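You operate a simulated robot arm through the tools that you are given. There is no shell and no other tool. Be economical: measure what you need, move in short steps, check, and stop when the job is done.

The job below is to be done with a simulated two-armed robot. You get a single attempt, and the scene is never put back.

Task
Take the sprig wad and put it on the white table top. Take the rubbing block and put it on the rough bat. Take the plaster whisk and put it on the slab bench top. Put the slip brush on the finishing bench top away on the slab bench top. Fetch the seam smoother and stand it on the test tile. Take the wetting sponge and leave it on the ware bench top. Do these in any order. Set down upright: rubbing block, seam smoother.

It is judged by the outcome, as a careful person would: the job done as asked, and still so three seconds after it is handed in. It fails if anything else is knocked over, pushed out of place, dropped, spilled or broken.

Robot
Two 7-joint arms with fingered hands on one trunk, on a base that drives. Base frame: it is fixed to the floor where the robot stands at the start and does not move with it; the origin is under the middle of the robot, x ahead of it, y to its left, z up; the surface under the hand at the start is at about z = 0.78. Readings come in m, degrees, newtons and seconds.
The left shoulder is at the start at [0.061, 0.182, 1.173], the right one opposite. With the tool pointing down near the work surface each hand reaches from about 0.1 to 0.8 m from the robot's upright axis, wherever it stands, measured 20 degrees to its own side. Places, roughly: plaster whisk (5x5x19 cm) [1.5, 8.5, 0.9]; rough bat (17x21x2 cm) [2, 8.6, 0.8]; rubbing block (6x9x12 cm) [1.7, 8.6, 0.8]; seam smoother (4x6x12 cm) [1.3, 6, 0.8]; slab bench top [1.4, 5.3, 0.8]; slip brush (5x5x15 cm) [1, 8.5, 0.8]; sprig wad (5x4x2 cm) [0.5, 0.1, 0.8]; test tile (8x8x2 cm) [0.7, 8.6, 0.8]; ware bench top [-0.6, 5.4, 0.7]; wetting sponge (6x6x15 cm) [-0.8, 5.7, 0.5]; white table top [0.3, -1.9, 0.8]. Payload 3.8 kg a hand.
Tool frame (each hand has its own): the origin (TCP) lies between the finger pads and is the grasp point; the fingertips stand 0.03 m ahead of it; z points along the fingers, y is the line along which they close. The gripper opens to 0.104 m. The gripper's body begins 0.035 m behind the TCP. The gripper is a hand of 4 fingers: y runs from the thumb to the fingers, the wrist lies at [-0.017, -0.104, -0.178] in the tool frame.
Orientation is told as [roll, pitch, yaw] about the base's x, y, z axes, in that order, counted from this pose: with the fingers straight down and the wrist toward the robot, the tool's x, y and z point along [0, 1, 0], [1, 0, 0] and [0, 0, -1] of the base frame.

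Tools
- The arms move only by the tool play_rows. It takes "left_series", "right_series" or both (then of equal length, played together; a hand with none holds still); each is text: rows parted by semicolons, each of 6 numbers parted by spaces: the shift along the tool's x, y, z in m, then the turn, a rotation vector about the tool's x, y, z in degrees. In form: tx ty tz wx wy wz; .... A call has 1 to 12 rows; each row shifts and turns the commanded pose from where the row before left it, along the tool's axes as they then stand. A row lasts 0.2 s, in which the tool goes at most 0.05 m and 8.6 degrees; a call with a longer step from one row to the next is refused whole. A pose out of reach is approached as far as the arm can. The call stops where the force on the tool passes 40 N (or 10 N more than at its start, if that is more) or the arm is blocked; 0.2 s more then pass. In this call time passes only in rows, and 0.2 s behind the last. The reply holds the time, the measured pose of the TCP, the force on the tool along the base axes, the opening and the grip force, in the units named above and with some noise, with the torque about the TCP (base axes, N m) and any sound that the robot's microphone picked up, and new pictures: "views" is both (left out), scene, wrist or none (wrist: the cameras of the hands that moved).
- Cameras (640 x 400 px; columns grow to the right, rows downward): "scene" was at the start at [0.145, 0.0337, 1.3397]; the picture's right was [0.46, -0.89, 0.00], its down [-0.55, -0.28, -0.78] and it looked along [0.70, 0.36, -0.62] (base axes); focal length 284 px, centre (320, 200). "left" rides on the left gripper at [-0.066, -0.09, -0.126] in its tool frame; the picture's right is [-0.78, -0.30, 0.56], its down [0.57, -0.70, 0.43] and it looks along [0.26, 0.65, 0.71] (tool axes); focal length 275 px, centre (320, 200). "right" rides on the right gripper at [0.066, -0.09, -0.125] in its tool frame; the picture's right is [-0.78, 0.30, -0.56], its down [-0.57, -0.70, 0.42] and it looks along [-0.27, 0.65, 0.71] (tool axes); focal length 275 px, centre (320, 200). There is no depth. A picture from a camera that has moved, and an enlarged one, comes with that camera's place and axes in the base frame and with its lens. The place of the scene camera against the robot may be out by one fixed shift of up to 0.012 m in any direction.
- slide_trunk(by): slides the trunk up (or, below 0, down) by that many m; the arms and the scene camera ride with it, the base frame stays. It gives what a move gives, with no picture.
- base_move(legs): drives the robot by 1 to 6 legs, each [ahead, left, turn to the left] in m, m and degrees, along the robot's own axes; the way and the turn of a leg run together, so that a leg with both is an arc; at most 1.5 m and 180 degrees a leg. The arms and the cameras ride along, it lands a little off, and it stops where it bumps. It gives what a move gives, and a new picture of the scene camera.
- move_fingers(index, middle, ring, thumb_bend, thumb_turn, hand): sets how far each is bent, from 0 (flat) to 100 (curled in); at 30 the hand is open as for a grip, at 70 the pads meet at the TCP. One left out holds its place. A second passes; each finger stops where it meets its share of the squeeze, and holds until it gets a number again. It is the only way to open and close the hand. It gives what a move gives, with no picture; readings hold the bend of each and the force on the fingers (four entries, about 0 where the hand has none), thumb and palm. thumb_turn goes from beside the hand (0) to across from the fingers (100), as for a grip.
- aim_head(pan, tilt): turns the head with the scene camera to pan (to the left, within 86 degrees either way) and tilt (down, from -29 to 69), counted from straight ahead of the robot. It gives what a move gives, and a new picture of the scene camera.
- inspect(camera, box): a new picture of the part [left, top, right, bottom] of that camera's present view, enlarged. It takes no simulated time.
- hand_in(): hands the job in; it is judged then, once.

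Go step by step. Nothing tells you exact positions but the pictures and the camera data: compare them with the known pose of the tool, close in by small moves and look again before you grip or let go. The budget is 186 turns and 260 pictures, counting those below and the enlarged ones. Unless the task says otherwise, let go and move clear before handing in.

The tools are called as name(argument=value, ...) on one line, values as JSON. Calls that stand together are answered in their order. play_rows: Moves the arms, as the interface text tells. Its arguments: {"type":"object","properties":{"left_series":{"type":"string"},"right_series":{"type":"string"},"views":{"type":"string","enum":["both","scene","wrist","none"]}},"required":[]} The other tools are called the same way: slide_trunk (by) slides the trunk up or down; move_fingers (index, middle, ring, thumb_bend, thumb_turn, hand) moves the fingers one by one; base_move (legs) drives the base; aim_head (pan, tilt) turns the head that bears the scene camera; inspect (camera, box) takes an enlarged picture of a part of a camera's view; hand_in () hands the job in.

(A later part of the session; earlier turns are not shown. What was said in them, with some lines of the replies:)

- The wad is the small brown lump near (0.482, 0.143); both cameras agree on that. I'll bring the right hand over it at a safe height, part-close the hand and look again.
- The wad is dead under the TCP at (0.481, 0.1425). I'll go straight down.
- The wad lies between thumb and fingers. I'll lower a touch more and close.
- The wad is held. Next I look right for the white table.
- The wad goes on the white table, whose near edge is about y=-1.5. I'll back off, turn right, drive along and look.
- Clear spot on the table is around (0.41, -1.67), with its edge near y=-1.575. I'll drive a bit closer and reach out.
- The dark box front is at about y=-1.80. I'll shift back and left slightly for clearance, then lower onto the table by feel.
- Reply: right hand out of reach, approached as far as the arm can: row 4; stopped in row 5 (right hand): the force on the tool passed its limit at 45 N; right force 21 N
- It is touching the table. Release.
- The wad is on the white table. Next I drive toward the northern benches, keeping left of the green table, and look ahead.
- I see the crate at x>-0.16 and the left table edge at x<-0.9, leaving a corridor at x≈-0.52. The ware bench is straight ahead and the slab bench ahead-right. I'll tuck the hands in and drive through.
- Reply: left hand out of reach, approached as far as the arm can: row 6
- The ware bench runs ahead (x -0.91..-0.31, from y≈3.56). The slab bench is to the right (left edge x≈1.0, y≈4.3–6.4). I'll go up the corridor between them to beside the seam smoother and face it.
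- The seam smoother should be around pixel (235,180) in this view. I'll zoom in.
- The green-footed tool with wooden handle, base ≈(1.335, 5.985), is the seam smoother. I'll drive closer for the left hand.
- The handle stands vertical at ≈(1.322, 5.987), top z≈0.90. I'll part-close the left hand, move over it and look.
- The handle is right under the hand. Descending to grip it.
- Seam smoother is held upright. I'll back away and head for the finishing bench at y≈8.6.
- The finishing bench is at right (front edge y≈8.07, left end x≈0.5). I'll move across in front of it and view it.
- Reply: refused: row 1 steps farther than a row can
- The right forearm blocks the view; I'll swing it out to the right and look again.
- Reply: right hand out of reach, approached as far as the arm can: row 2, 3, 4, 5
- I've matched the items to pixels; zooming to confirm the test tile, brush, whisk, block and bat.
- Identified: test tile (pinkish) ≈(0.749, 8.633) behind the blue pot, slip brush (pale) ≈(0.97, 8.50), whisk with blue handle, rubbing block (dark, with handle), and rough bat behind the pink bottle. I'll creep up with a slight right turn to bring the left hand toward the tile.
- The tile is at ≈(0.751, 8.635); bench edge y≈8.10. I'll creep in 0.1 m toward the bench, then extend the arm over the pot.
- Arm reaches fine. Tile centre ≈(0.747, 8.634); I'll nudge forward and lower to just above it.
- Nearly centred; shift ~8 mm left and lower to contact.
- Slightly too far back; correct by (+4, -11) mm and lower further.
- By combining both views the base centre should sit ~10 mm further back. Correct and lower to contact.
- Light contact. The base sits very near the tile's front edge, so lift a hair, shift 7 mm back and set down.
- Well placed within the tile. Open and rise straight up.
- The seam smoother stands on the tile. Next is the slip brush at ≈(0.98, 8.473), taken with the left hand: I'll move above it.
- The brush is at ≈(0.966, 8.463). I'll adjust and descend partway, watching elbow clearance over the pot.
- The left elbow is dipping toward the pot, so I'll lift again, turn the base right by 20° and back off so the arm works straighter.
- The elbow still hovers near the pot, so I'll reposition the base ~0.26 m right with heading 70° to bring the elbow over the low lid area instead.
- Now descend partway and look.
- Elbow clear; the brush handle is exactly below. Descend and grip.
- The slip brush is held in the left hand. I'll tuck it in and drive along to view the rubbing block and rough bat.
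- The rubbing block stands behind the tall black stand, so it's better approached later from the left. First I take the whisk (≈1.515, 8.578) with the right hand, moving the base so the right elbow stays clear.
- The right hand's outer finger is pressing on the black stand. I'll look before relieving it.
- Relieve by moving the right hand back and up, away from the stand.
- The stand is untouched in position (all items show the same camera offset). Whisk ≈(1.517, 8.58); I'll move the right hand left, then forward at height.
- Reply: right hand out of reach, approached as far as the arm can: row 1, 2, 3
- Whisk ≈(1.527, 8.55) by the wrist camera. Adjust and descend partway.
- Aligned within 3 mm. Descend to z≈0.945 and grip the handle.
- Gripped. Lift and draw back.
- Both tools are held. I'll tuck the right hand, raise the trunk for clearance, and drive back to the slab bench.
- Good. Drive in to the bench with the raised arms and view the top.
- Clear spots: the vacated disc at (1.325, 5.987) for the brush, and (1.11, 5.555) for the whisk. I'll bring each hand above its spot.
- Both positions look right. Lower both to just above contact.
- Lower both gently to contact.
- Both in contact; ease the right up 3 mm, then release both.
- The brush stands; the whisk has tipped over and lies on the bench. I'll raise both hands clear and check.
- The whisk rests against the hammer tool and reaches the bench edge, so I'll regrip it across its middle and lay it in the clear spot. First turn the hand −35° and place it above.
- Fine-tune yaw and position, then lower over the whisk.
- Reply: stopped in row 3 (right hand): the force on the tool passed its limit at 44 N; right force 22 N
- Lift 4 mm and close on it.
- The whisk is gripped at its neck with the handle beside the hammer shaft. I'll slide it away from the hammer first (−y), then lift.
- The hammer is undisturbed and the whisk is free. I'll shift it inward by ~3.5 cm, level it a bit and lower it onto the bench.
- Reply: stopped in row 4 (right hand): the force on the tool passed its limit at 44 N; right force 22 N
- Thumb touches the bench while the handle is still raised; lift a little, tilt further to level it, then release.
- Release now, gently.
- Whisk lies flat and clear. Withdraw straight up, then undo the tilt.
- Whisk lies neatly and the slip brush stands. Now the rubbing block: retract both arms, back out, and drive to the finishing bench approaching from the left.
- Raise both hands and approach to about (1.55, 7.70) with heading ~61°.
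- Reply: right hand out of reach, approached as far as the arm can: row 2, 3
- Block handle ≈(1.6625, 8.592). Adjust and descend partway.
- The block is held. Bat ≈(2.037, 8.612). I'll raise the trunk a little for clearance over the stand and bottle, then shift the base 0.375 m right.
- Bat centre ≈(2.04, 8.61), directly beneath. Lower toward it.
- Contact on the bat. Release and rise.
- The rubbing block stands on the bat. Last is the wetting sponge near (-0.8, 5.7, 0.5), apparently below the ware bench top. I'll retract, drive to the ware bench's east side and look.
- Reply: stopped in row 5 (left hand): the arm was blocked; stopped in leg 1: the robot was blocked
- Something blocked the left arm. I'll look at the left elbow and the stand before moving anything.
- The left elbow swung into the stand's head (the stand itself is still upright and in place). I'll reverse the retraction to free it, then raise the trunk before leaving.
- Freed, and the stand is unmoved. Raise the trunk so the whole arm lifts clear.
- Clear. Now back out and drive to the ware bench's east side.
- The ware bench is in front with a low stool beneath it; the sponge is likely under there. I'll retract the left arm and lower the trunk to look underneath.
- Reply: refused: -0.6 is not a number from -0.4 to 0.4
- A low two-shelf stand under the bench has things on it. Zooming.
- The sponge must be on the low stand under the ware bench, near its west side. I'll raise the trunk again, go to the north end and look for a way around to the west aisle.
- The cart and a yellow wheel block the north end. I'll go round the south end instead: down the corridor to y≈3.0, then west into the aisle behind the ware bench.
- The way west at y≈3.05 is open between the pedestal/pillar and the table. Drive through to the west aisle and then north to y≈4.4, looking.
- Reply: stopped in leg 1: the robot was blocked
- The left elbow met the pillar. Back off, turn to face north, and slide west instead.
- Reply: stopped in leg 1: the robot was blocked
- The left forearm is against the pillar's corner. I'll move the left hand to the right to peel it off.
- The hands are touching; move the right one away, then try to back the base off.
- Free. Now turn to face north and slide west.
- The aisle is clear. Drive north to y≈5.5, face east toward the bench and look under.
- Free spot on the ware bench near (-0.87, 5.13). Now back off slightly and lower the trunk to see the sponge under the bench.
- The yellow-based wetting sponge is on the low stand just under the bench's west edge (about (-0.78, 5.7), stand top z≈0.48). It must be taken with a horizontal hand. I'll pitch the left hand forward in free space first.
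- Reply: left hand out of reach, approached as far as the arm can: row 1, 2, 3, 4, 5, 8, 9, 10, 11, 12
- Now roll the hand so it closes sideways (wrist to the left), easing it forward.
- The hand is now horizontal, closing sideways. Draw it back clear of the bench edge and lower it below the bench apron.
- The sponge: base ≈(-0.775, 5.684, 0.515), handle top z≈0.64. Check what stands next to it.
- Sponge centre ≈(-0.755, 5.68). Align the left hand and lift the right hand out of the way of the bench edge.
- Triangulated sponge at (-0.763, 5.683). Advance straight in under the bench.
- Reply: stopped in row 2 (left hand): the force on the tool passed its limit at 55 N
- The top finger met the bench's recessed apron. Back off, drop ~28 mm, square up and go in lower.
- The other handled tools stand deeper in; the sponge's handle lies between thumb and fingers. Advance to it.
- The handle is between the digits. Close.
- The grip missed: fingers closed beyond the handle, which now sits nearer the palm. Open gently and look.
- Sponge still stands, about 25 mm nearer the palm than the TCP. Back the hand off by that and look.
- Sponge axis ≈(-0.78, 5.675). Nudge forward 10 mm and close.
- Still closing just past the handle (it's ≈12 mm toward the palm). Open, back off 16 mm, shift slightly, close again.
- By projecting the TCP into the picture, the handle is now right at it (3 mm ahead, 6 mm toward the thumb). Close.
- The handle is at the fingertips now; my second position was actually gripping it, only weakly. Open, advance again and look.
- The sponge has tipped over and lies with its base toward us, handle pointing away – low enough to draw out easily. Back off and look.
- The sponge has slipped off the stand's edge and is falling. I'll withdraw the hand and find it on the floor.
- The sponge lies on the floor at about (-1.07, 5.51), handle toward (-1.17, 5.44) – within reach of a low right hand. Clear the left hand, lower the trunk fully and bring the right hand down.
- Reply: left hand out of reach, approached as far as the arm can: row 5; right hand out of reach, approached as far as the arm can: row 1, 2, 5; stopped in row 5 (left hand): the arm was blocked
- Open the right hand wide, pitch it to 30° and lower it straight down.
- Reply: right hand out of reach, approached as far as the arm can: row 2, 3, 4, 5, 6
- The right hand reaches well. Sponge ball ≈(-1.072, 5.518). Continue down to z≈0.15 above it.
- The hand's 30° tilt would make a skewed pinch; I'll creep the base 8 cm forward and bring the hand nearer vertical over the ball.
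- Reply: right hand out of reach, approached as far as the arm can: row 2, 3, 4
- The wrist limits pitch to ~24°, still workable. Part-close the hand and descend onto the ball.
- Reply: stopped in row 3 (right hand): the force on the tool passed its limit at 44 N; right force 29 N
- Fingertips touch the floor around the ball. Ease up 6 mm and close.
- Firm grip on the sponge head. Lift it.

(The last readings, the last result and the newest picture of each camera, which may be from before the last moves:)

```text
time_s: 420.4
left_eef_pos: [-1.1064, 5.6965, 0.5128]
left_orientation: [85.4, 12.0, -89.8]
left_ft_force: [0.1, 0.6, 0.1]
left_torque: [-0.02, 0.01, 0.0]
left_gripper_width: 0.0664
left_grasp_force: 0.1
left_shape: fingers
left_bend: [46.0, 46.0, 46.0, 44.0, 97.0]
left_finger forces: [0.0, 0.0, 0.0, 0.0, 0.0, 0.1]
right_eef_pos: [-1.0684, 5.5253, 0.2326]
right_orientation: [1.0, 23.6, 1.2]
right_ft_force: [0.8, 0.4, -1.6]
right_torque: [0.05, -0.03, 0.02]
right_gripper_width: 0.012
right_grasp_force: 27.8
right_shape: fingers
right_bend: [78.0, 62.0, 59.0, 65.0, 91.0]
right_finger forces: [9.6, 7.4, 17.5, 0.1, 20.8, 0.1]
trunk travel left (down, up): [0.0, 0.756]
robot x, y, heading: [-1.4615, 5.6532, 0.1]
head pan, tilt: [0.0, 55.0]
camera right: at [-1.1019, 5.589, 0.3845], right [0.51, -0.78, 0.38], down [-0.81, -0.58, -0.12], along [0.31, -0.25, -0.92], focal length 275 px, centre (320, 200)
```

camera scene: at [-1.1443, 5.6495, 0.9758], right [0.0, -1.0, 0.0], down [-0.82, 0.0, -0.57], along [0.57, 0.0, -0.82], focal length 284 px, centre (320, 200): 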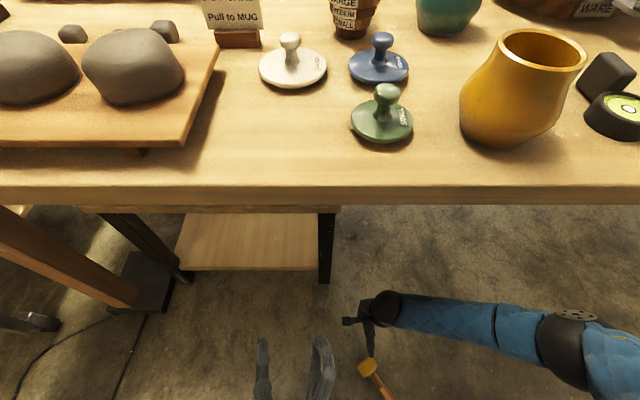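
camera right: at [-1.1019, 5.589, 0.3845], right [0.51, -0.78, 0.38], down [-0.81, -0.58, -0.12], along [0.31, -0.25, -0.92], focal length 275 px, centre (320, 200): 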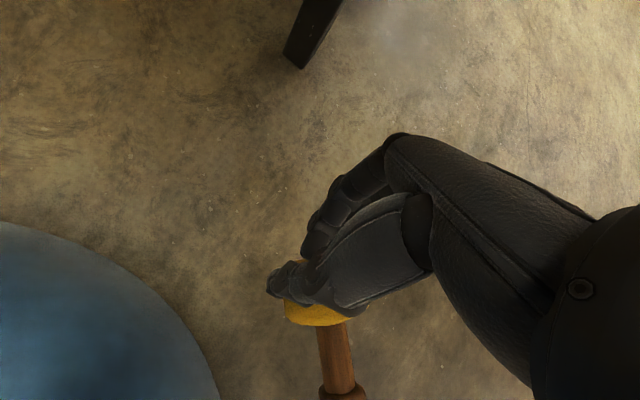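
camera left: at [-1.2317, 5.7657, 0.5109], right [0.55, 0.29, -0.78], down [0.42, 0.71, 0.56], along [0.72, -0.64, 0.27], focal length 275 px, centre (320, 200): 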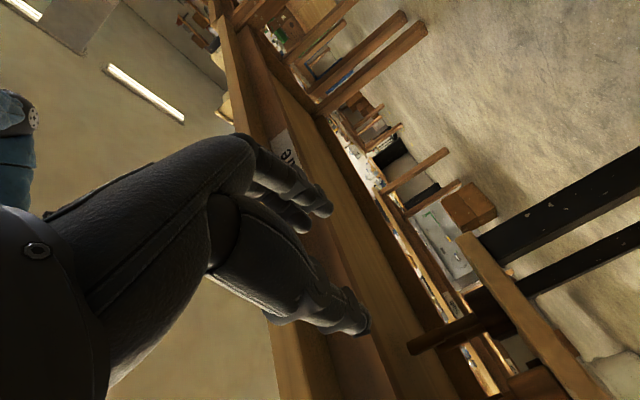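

Sponge secured. Back away from the bench, shift south, and raise the trunk.

base_move(legs=[[-0.2, 0, 0], [0, -0.35, 0]])

slide_trunk(by=0.4)

slide_trunk(by=0.1)

play_rows(right_series="0 -0.018 -0.04 0 0 0;0 -0.018 -0.04 0 0 0;0 -0.018 -0.04 0 0 0;0 -0.018 -0.04 0 0 0;0 -0.018 -0.04 0 0 0;0 -0.018 -0.04 0 0 0;0 -0.018 -0.04 0 0 0", views="both")

```text
time_s: 423.9
left_eef_pos: [-1.3086, 5.3459, 0.5143]
left_orientation: [85.4, 12.0, -90.1]
left_ft_force: [0.3, -0.1, -0.4]
left_torque: [-0.02, 0.01, 0.02]
left_gripper_width: 0.0668
left_grasp_force: 0.1
left_shape: fingers
left_bend: [46.0, 46.0, 46.0, 44.0, 97.0]
left_finger forces: [0.0, 0.0, 0.1, 0.1, 0.1, 0.0]
right_eef_pos: [-1.2708, 5.1742, 0.2323]
right_orientation: [1.1, 23.8, 1.0]
right_ft_force: [-0.3, 0.4, -1.5]
right_torque: [0.05, -0.05, -0.03]
right_gripper_width: 0.012
right_grasp_force: 28.0
right_shape: fingers
right_bend: [78.0, 62.0, 59.0, 65.0, 91.0]
right_finger forces: [9.5, 7.3, 17.5, 0.1, 20.8, 0.1]
trunk travel left (down, up): [0.0, 0.756]
robot x, y, heading: [-1.6611, 5.3004, 0.1]
head pan, tilt: [0.0, 55.0]
camera scene: at [-1.346, 5.2981, 0.9757], right [0.0, -1.0, 0.0], down [-0.82, 0.0, -0.57], along [0.57, 0.0, -0.82], focal length 284 px, centre (320, 200)
```

scene: 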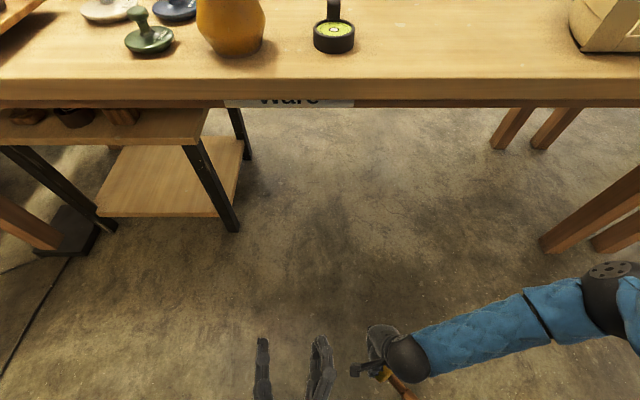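

```text
time_s: 427.8
left_eef_pos: [-1.3072, 5.3448, 0.9126]
left_orientation: [85.4, 12.0, -90.0]
left_ft_force: [-0.7, -0.4, 0.0]
left_torque: [-0.01, 0.01, 0.01]
left_gripper_width: 0.0668
left_grasp_force: 0.0
left_shape: fingers
left_bend: [46.0, 46.0, 46.0, 44.0, 97.0]
left_finger forces: [0.1, 0.1, 0.0, 0.0, 0.0, 0.0]
right_eef_pos: [-1.2701, 5.1747, 0.6316]
right_orientation: [1.1, 23.8, 1.2]
right_ft_force: [-0.1, 0.2, -0.9]
right_torque: [0.04, -0.03, 0.0]
right_gripper_width: 0.0117
right_grasp_force: 27.4
right_shape: fingers
right_bend: [79.0, 62.0, 59.0, 65.0, 91.0]
right_finger forces: [9.4, 6.9, 17.1, 0.0, 20.9, 0.0]
trunk travel left (down, up): [-0.4, 0.356]
robot x, y, heading: [-1.6624, 5.3019, -0.2]
head pan, tilt: [0.0, 55.0]
```

```text
time_s: 429.1
left_eef_pos: [-1.307, 5.3443, 1.0137]
left_orientation: [85.3, 12.0, -90.1]
left_ft_force: [0.3, -0.1, -0.9]
left_torque: [0.03, 0.01, -0.01]
left_gripper_width: 0.0668
left_grasp_force: 0.1
left_shape: fingers
left_bend: [46.0, 46.0, 46.0, 44.0, 97.0]
left_finger forces: [0.0, 0.1, 0.1, 0.0, 0.0, 0.0]
right_eef_pos: [-1.2718, 5.1726, 0.7317]
right_orientation: [1.1, 23.9, 1.1]
right_ft_force: [-0.4, 0.1, -0.9]
right_torque: [0.01, -0.03, 0.0]
right_gripper_width: 0.0119
right_grasp_force: 27.1
right_shape: fingers
right_bend: [79.0, 62.0, 59.0, 65.0, 91.0]
right_finger forces: [9.3, 6.9, 17.1, 0.0, 20.9, 0.0]
trunk travel left (down, up): [-0.5, 0.256]
robot x, y, heading: [-1.663, 5.3039, -0.1]
head pan, tilt: [0.0, 55.0]
```

```text
time_s: 430.7
left_eef_pos: [-1.3087, 5.3449, 1.0127]
left_orientation: [85.4, 11.9, -90.0]
left_ft_force: [0.5, 0.4, -0.5]
left_torque: [0.01, -0.01, 0.01]
left_gripper_width: 0.0664
left_grasp_force: 0.1
left_shape: fingers
left_bend: [46.0, 46.0, 46.0, 44.0, 97.0]
left_finger forces: [0.0, 0.1, 0.0, 0.0, 0.1, 0.1]
right_eef_pos: [-1.2738, 5.1678, 1.0402]
right_orientation: [1.0, 23.7, 1.1]
right_ft_force: [0.1, 0.1, -0.7]
right_torque: [0.02, -0.03, 0.01]
right_gripper_width: 0.0116
right_grasp_force: 26.4
right_shape: fingers
right_bend: [79.0, 62.0, 59.0, 65.0, 91.0]
right_finger forces: [8.1, 7.2, 17.4, 0.0, 20.7, 0.1]
trunk travel left (down, up): [-0.5, 0.256]
robot x, y, heading: [-1.6585, 5.303, 0.1]
head pan, tilt: [0.0, 55.0]
camera scene: at [-1.5635, 5.2981, 1.4931], right [0.0, -1.0, 0.0], down [-0.82, 0.0, -0.57], along [0.57, 0.0, -0.82], focal length 284 px, centre (320, 200)
camera right: at [-1.3069, 5.2314, 1.1913], right [0.5, -0.78, 0.38], down [-0.81, -0.58, -0.12], along [0.31, -0.25, -0.92], focal length 275 px, centre (320, 200)
```

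scene: 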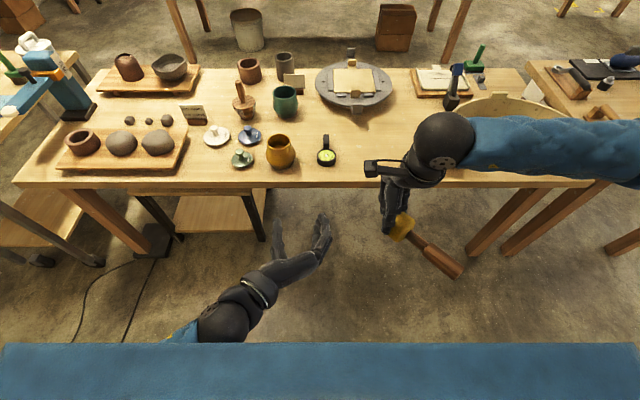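
right: 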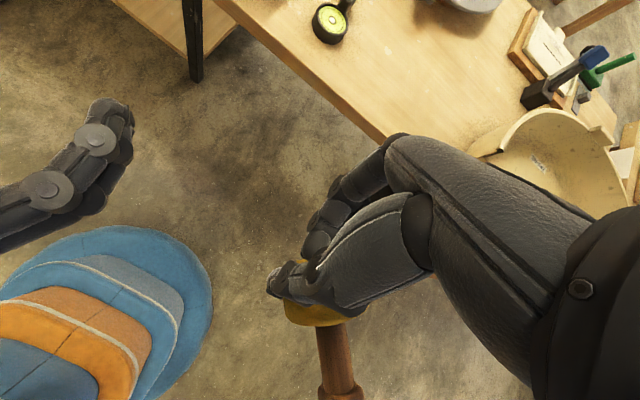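

Free area on the bench around (-0.80, 5.10). Drive forward so the sponge is over it.

base_move(legs=[[0.35, -0.065, 0]])

play_rows(right_series="0 0.037 -0.0165 0 0 0;0 0.037 -0.0165 0 0 0;0 0.037 -0.0165 0 0 0;0 0.012 0.027 0 0 0;0 0.012 0.027 0 0 0;0 0.012 0.027 0 0 0;0 0.008 0.018 0 0 0", views="both")

```text
time_s: 433.0
left_eef_pos: [-0.9556, 5.2809, 1.0127]
left_orientation: [85.3, 12.0, -89.9]
left_ft_force: [0.3, 0.2, -0.6]
left_torque: [0.0, -0.01, -0.01]
left_gripper_width: 0.0666
left_grasp_force: 0.0
left_shape: fingers
left_bend: [46.0, 46.0, 46.0, 44.0, 97.0]
left_finger forces: [0.1, 0.0, 0.1, 0.0, 0.0, 0.0]
right_eef_pos: [-0.9205, 5.1022, 1.0381]
right_orientation: [1.1, 23.8, 1.2]
right_ft_force: [0.5, -0.9, -1.1]
right_torque: [0.02, -0.03, -0.04]
right_gripper_width: 0.0113
right_grasp_force: 26.7
right_shape: fingers
right_bend: [79.0, 62.0, 59.0, 65.0, 91.0]
right_finger forces: [8.0, 7.3, 17.4, 0.1, 20.8, 0.0]
trunk travel left (down, up): [-0.5, 0.256]
robot x, y, heading: [-1.3104, 5.2396, 0.2]
head pan, tilt: [0.0, 55.0]
camera scene: at [-1.2104, 5.2333, 1.493], right [0.0, -1.0, 0.0], down [-0.82, 0.0, -0.57], along [0.57, 0.0, -0.82], focal length 284 px, centre (320, 200)
```

scene: 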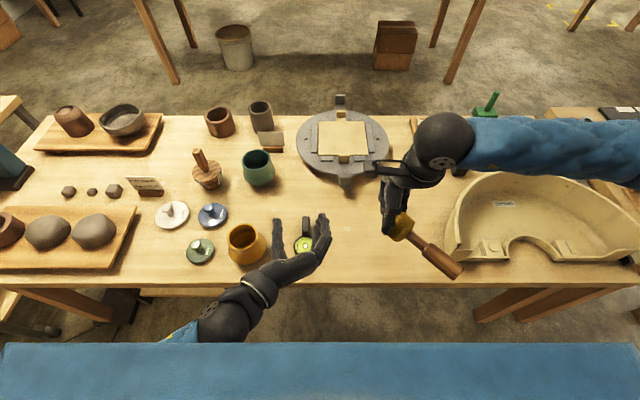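

```text
time_s: 434.6
left_eef_pos: [-0.9565, 5.2818, 1.0143]
left_orientation: [85.4, 12.0, -89.9]
left_ft_force: [0.0, -0.3, 0.7]
left_torque: [0.03, 0.0, 0.0]
left_gripper_width: 0.0665
left_grasp_force: 0.0
left_shape: fingers
left_bend: [46.0, 46.0, 46.0, 44.0, 97.0]
left_finger forces: [0.0, 0.1, 0.0, 0.1, 0.0, 0.0]
right_eef_pos: [-0.7991, 5.1072, 0.93]
right_orientation: [1.0, 23.7, 1.2]
right_ft_force: [0.4, -0.5, 0.0]
right_torque: [0.01, -0.04, -0.02]
right_gripper_width: 0.0112
right_grasp_force: 25.9
right_shape: fingers
right_bend: [79.0, 62.0, 59.0, 65.0, 91.0]
right_finger forces: [8.0, 7.1, 17.3, 0.1, 20.6, 0.0]
trunk travel left (down, up): [-0.5, 0.256]
robot x, y, heading: [-1.3126, 5.2392, 0.1]
head pan, tilt: [0.0, 55.0]
camera scene: at [-1.2113, 5.2336, 1.493], right [0.0, -1.0, 0.0], down [-0.82, 0.0, -0.57], along [0.57, 0.0, -0.82], focal length 284 px, centre (320, 200)
camera right: at [-0.832, 5.171, 1.0823], right [0.51, -0.78, 0.38], down [-0.81, -0.58, -0.12], along [0.31, -0.25, -0.92], focal length 275 px, centre (320, 200)
```

scene: 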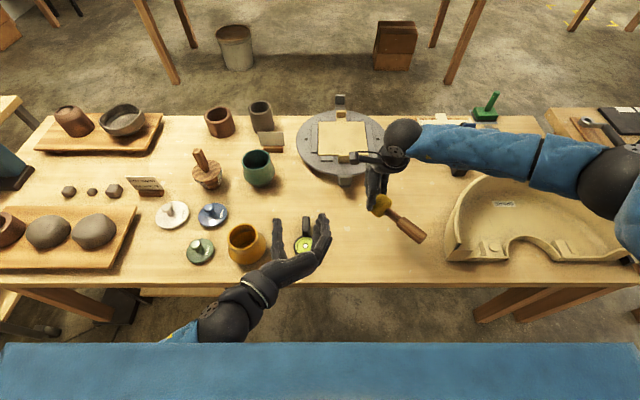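
right: 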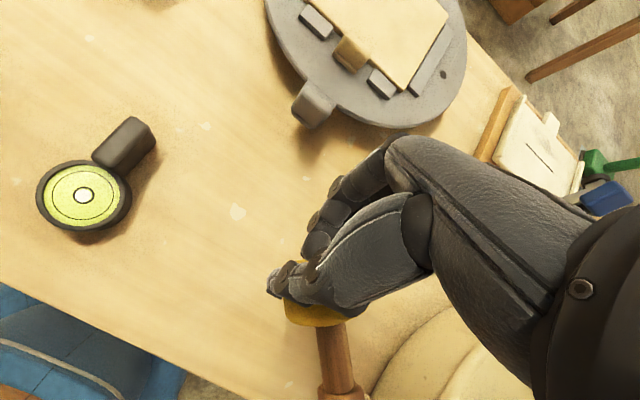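

play_rows(right_series="0 0.016 0.036 0 0 0;0 0.012 0.027 0 0 0;0 0.006 0.014 0 0 0;0 0.003 0.007 0 0 0;0 0.003 0.006 0 0 0;0 0.002 0.004 0 0 0;0 0.002 0.004 0 0 0", views="wrist")

```text
time_s: 436.2
left_eef_pos: [-0.9562, 5.2807, 1.0132]
left_orientation: [85.4, 12.0, -89.9]
left_ft_force: [0.9, -0.9, -1.0]
left_torque: [0.0, 0.0, -0.02]
left_gripper_width: 0.0665
left_grasp_force: 0.0
left_shape: fingers
left_bend: [46.0, 46.0, 46.0, 44.0, 97.0]
left_finger forces: [0.0, 0.1, 0.0, 0.1, 0.0, 0.1]
right_eef_pos: [-0.7984, 5.109, 0.8232]
right_orientation: [1.1, 23.9, 1.0]
right_ft_force: [-0.5, -0.4, -1.2]
right_torque: [0.02, -0.08, -0.01]
right_gripper_width: 0.011
right_grasp_force: 26.2
right_shape: fingers
right_bend: [79.0, 62.0, 59.0, 65.0, 91.0]
right_finger forces: [7.8, 7.2, 17.4, 0.1, 20.5, 0.1]
trunk travel left (down, up): [-0.5, 0.256]
robot x, y, heading: [-1.3094, 5.2378, 0.0]
head pan, tilt: [0.0, 55.0]
camera right: at [-0.832, 5.1727, 0.9752], right [0.51, -0.78, 0.38], down [-0.81, -0.58, -0.12], along [0.31, -0.25, -0.92], focal length 275 px, centre (320, 200)
```

right: 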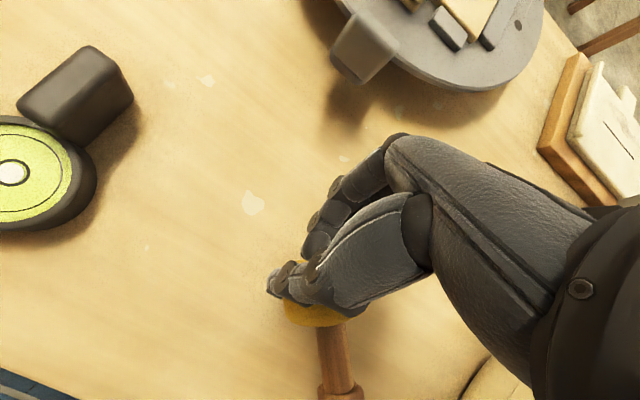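

Lower by small steps to contact.

play_rows(right_series="0 0.002 0.004 0 0 0;0 0.002 0.004 0 0 0;0 0.002 0.004 0 0 0;0 0.001 0.003 0 0 0;0 0.001 0.003 0 0 0;0 0.001 0.003 0 0 0", views="none")

```text
time_s: 437.6
left_eef_pos: [-0.9562, 5.2801, 1.0146]
left_orientation: [85.3, 12.0, -90.0]
left_ft_force: [1.1, 0.0, -0.5]
left_torque: [0.02, -0.01, -0.02]
left_gripper_width: 0.0664
left_grasp_force: 0.0
left_shape: fingers
left_bend: [46.0, 46.0, 46.0, 44.0, 97.0]
left_finger forces: [0.0, 0.0, 0.1, 0.1, 0.0, 0.0]
right_eef_pos: [-0.8001, 5.1102, 0.8004]
right_orientation: [1.2, 23.8, 1.2]
right_ft_force: [0.0, -0.3, -0.5]
right_torque: [0.05, -0.01, 0.01]
right_gripper_width: 0.011
right_grasp_force: 26.2
right_shape: fingers
right_bend: [79.0, 62.0, 59.0, 65.0, 91.0]
right_finger forces: [7.7, 7.1, 17.3, 0.1, 20.5, 0.0]
trunk travel left (down, up): [-0.5, 0.256]
robot x, y, heading: [-1.3143, 5.2389, -0.1]
head pan, tilt: [0.0, 55.0]
```

play_rows(right_series="0 0.001 0.003 0 0 0;0 0.001 0.003 0 0 0;0 0.001 0.003 0 0 0;0 0.001 0.003 0 0 0;0 0.001 0.003 0 0 0", views="none")

inspect(camera="scene", box=[320, 120, 480, 290])

```text
time_s: 438.8
left_eef_pos: [-0.9584, 5.2798, 1.0133]
left_orientation: [85.5, 12.0, -89.9]
left_ft_force: [-0.2, 0.8, -0.5]
left_torque: [0.01, -0.02, -0.02]
left_gripper_width: 0.0665
left_grasp_force: 0.2
left_shape: fingers
left_bend: [46.0, 46.0, 46.0, 44.0, 97.0]
left_finger forces: [0.0, 0.0, 0.0, 0.0, 0.0, 0.1]
right_eef_pos: [-0.7986, 5.1096, 0.7874]
right_orientation: [1.2, 23.4, 1.2]
right_ft_force: [1.1, -1.8, 19.7]
right_torque: [-0.2, 0.17, 0.04]
right_gripper_width: 0.0119
right_grasp_force: 28.8
right_shape: fingers
right_bend: [79.0, 63.0, 59.0, 65.0, 91.0]
right_finger forces: [5.8, 8.6, 17.9, 0.0, 24.4, 0.0]
trunk travel left (down, up): [-0.5, 0.256]
robot x, y, heading: [-1.3148, 5.2369, 0.5]
head pan, tilt: [0.0, 55.0]
```

```text
2.35 times, centred on (400, 205) of scene
camera zoom: at [-1.2133, 5.2339, 1.4934], right [0.0, -1.0, 0.0], down [-0.82, 0.0, -0.57], along [0.57, 0.0, -0.82], focal length 669 px, centre (132, 188)
```

zoom: 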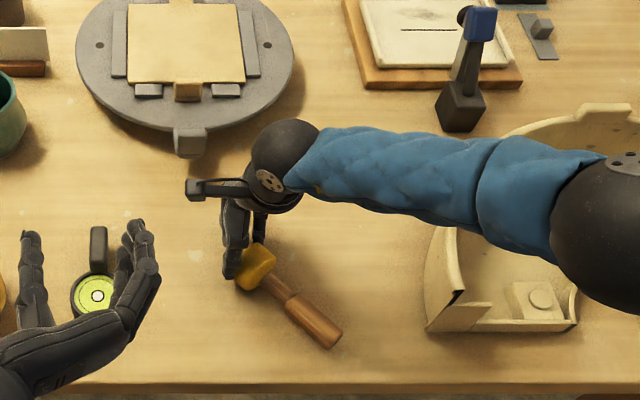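

The sponge rests on the bench. Release gently and rise.

move_fingers(hand="right", index=46, middle=44, ring=44, thumb_bend=42)

play_rows(right_series="0 -0.004 -0.009 0 0 0;0 -0.008 -0.018 0 0 0;0 -0.012 -0.027 0 0 0;0 -0.018 -0.04 0 0 0;0 -0.018 -0.04 0 0 0;0 -0.018 -0.04 0 0 0", views="both")

```text
time_s: 439.8
left_eef_pos: [-0.9578, 5.2812, 1.0154]
left_orientation: [85.5, 12.0, -89.8]
left_ft_force: [-0.3, -1.0, 0.0]
left_torque: [0.02, 0.06, -0.05]
left_gripper_width: 0.0667
left_grasp_force: 0.0
left_shape: fingers
left_bend: [46.0, 46.0, 46.0, 44.0, 97.0]
left_finger forces: [0.1, 0.0, 0.0, 0.0, 0.1, 0.0]
right_eef_pos: [-0.8026, 5.1098, 0.7853]
right_orientation: [1.2, 23.7, 1.2]
right_ft_force: [-4.3, 0.9, 10.1]
right_torque: [-0.08, -0.03, -0.03]
right_gripper_width: 0.0629
right_grasp_force: 4.6
right_shape: fingers
right_bend: [51.0, 47.0, 46.0, 42.0, 97.0]
right_finger forces: [4.2, 3.9, 1.5, 0.0, 0.1, 0.0]
trunk travel left (down, up): [-0.5, 0.256]
robot x, y, heading: [-1.3119, 5.2379, 0.1]
head pan, tilt: [0.0, 55.0]
```

```text
time_s: 441.2
left_eef_pos: [-0.9583, 5.2809, 1.0144]
left_orientation: [85.4, 12.1, -89.8]
left_ft_force: [-0.6, 0.2, -0.5]
left_torque: [0.02, -0.02, 0.01]
left_gripper_width: 0.0667
left_grasp_force: 0.0
left_shape: fingers
left_bend: [46.0, 46.0, 46.0, 44.0, 97.0]
left_finger forces: [0.0, 0.0, 0.0, 0.0, 0.0, 0.0]
right_eef_pos: [-0.8036, 5.1044, 0.9757]
right_orientation: [1.0, 23.6, 1.2]
right_ft_force: [0.2, 0.5, 0.4]
right_torque: [0.02, -0.01, 0.0]
right_gripper_width: 0.0688
right_grasp_force: 0.1
right_shape: fingers
right_bend: [46.0, 44.0, 44.0, 42.0, 97.0]
right_finger forces: [0.1, 0.0, 0.0, 0.0, 0.0, 0.0]
trunk travel left (down, up): [-0.5, 0.256]
robot x, y, heading: [-1.3112, 5.2361, 0.0]
head pan, tilt: [0.0, 55.0]
camera scene: at [-1.2121, 5.2336, 1.4931], right [0.0, -1.0, 0.0], down [-0.82, 0.0, -0.57], along [0.57, 0.0, -0.82], focal length 284 px, centre (320, 200)
camera right: at [-0.8364, 5.1695, 1.1281], right [0.51, -0.78, 0.38], down [-0.81, -0.58, -0.12], along [0.31, -0.25, -0.92], focal length 275 px, centre (320, 200)
```

scene: 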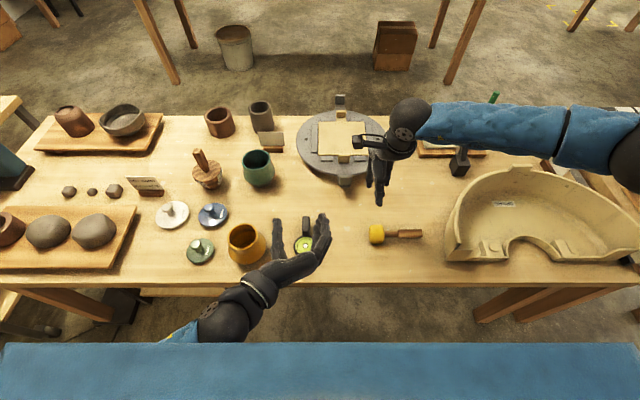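
right: 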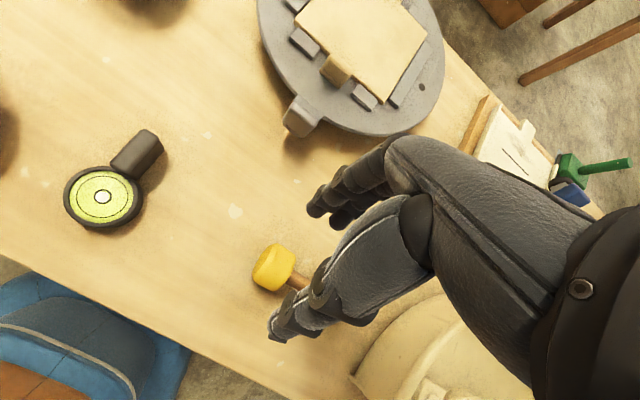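

The sponge lies on the ware bench and is stable. Move clear with a final check.

base_move(legs=[[-0.35, 0, 0]])

inspect(camera="scene", box=[40, 60, 520, 300])

```text
time_s: 443.5
left_eef_pos: [-1.307, 5.2801, 1.0133]
left_orientation: [85.4, 12.1, -89.9]
left_ft_force: [-0.2, 0.0, 0.2]
left_torque: [-0.02, -0.02, 0.0]
left_gripper_width: 0.0664
left_grasp_force: 0.1
left_shape: fingers
left_bend: [46.0, 46.0, 46.0, 44.0, 97.0]
left_finger forces: [0.0, 0.1, 0.1, 0.0, 0.0, 0.0]
right_eef_pos: [-1.1532, 5.1051, 0.9767]
right_orientation: [1.1, 23.7, 1.2]
right_ft_force: [-1.0, 0.8, -0.9]
right_torque: [0.0, -0.03, 0.0]
right_gripper_width: 0.0689
right_grasp_force: 0.1
right_shape: fingers
right_bend: [46.0, 44.0, 44.0, 42.0, 97.0]
right_finger forces: [0.0, 0.0, 0.0, 0.0, 0.0, 0.1]
trunk travel left (down, up): [-0.5, 0.256]
robot x, y, heading: [-1.6598, 5.2392, 0.4]
head pan, tilt: [0.0, 55.0]
camera scene: at [-1.5621, 5.233, 1.4931], right [0.0, -1.0, 0.0], down [-0.82, 0.0, -0.57], along [0.57, 0.0, -0.82], focal length 284 px, centre (320, 200)
```

scene: 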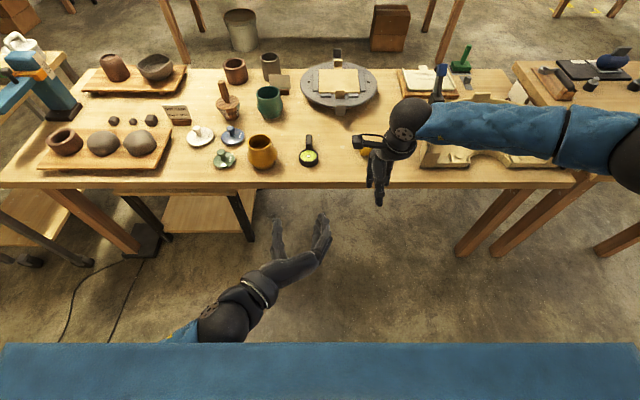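

```text
1.33 times, centred on (280, 180) of scene
camera zoom: at [-1.5621, 5.233, 1.4931], right [0.0, -1.0, 0.0], down [-0.82, 0.0, -0.57], along [0.57, 0.0, -0.82], focal length 379 px, centre (373, 227)
```

zoom: 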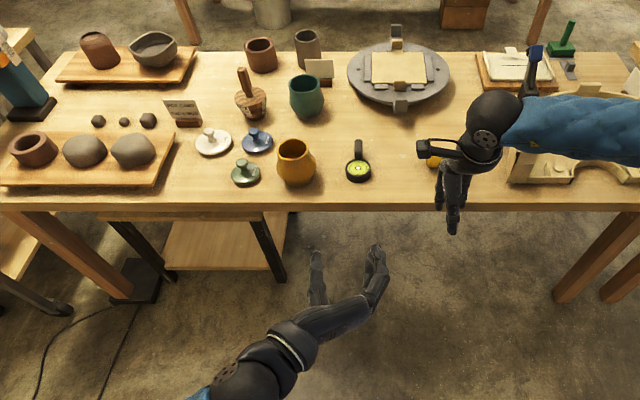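

All six items are in their places and the hands are clear, so I'm handing in.

hand_in()

```text
The job is handed in.
```

All six items are where you asked, as far as the last pictures show, but the wetting sponge fell to the floor on the way.

- **Sprig wad:** on the white table top.
- **Seam smoother:** standing upright on the test tile.
- **Rubbing block:** standing upright on the rough bat.
- **Slip brush:** standing on the slab bench top.
- **Plaster whisk:** on the slab bench top. It tipped over when I first let go, so I picked it up again and laid it flat in a clear spot.
- **Wetting sponge:** lying on the ware bench top. It slipped off the low stand under the ware bench while I was trying to grip it; I picked it up from the floor and set it on the bench.

Three accidental touches:
- **Black stand:** I bumped the black stand on the finishing bench twice. The pictures show it upright and in place.
- **Pillar:** The left forearm caught the corner of the pillar with the wall switches. I did not check the switch levers closely afterwards.
- **Ware bench:** A finger pressed against the underside of the ware bench. I saw nothing moved by it.
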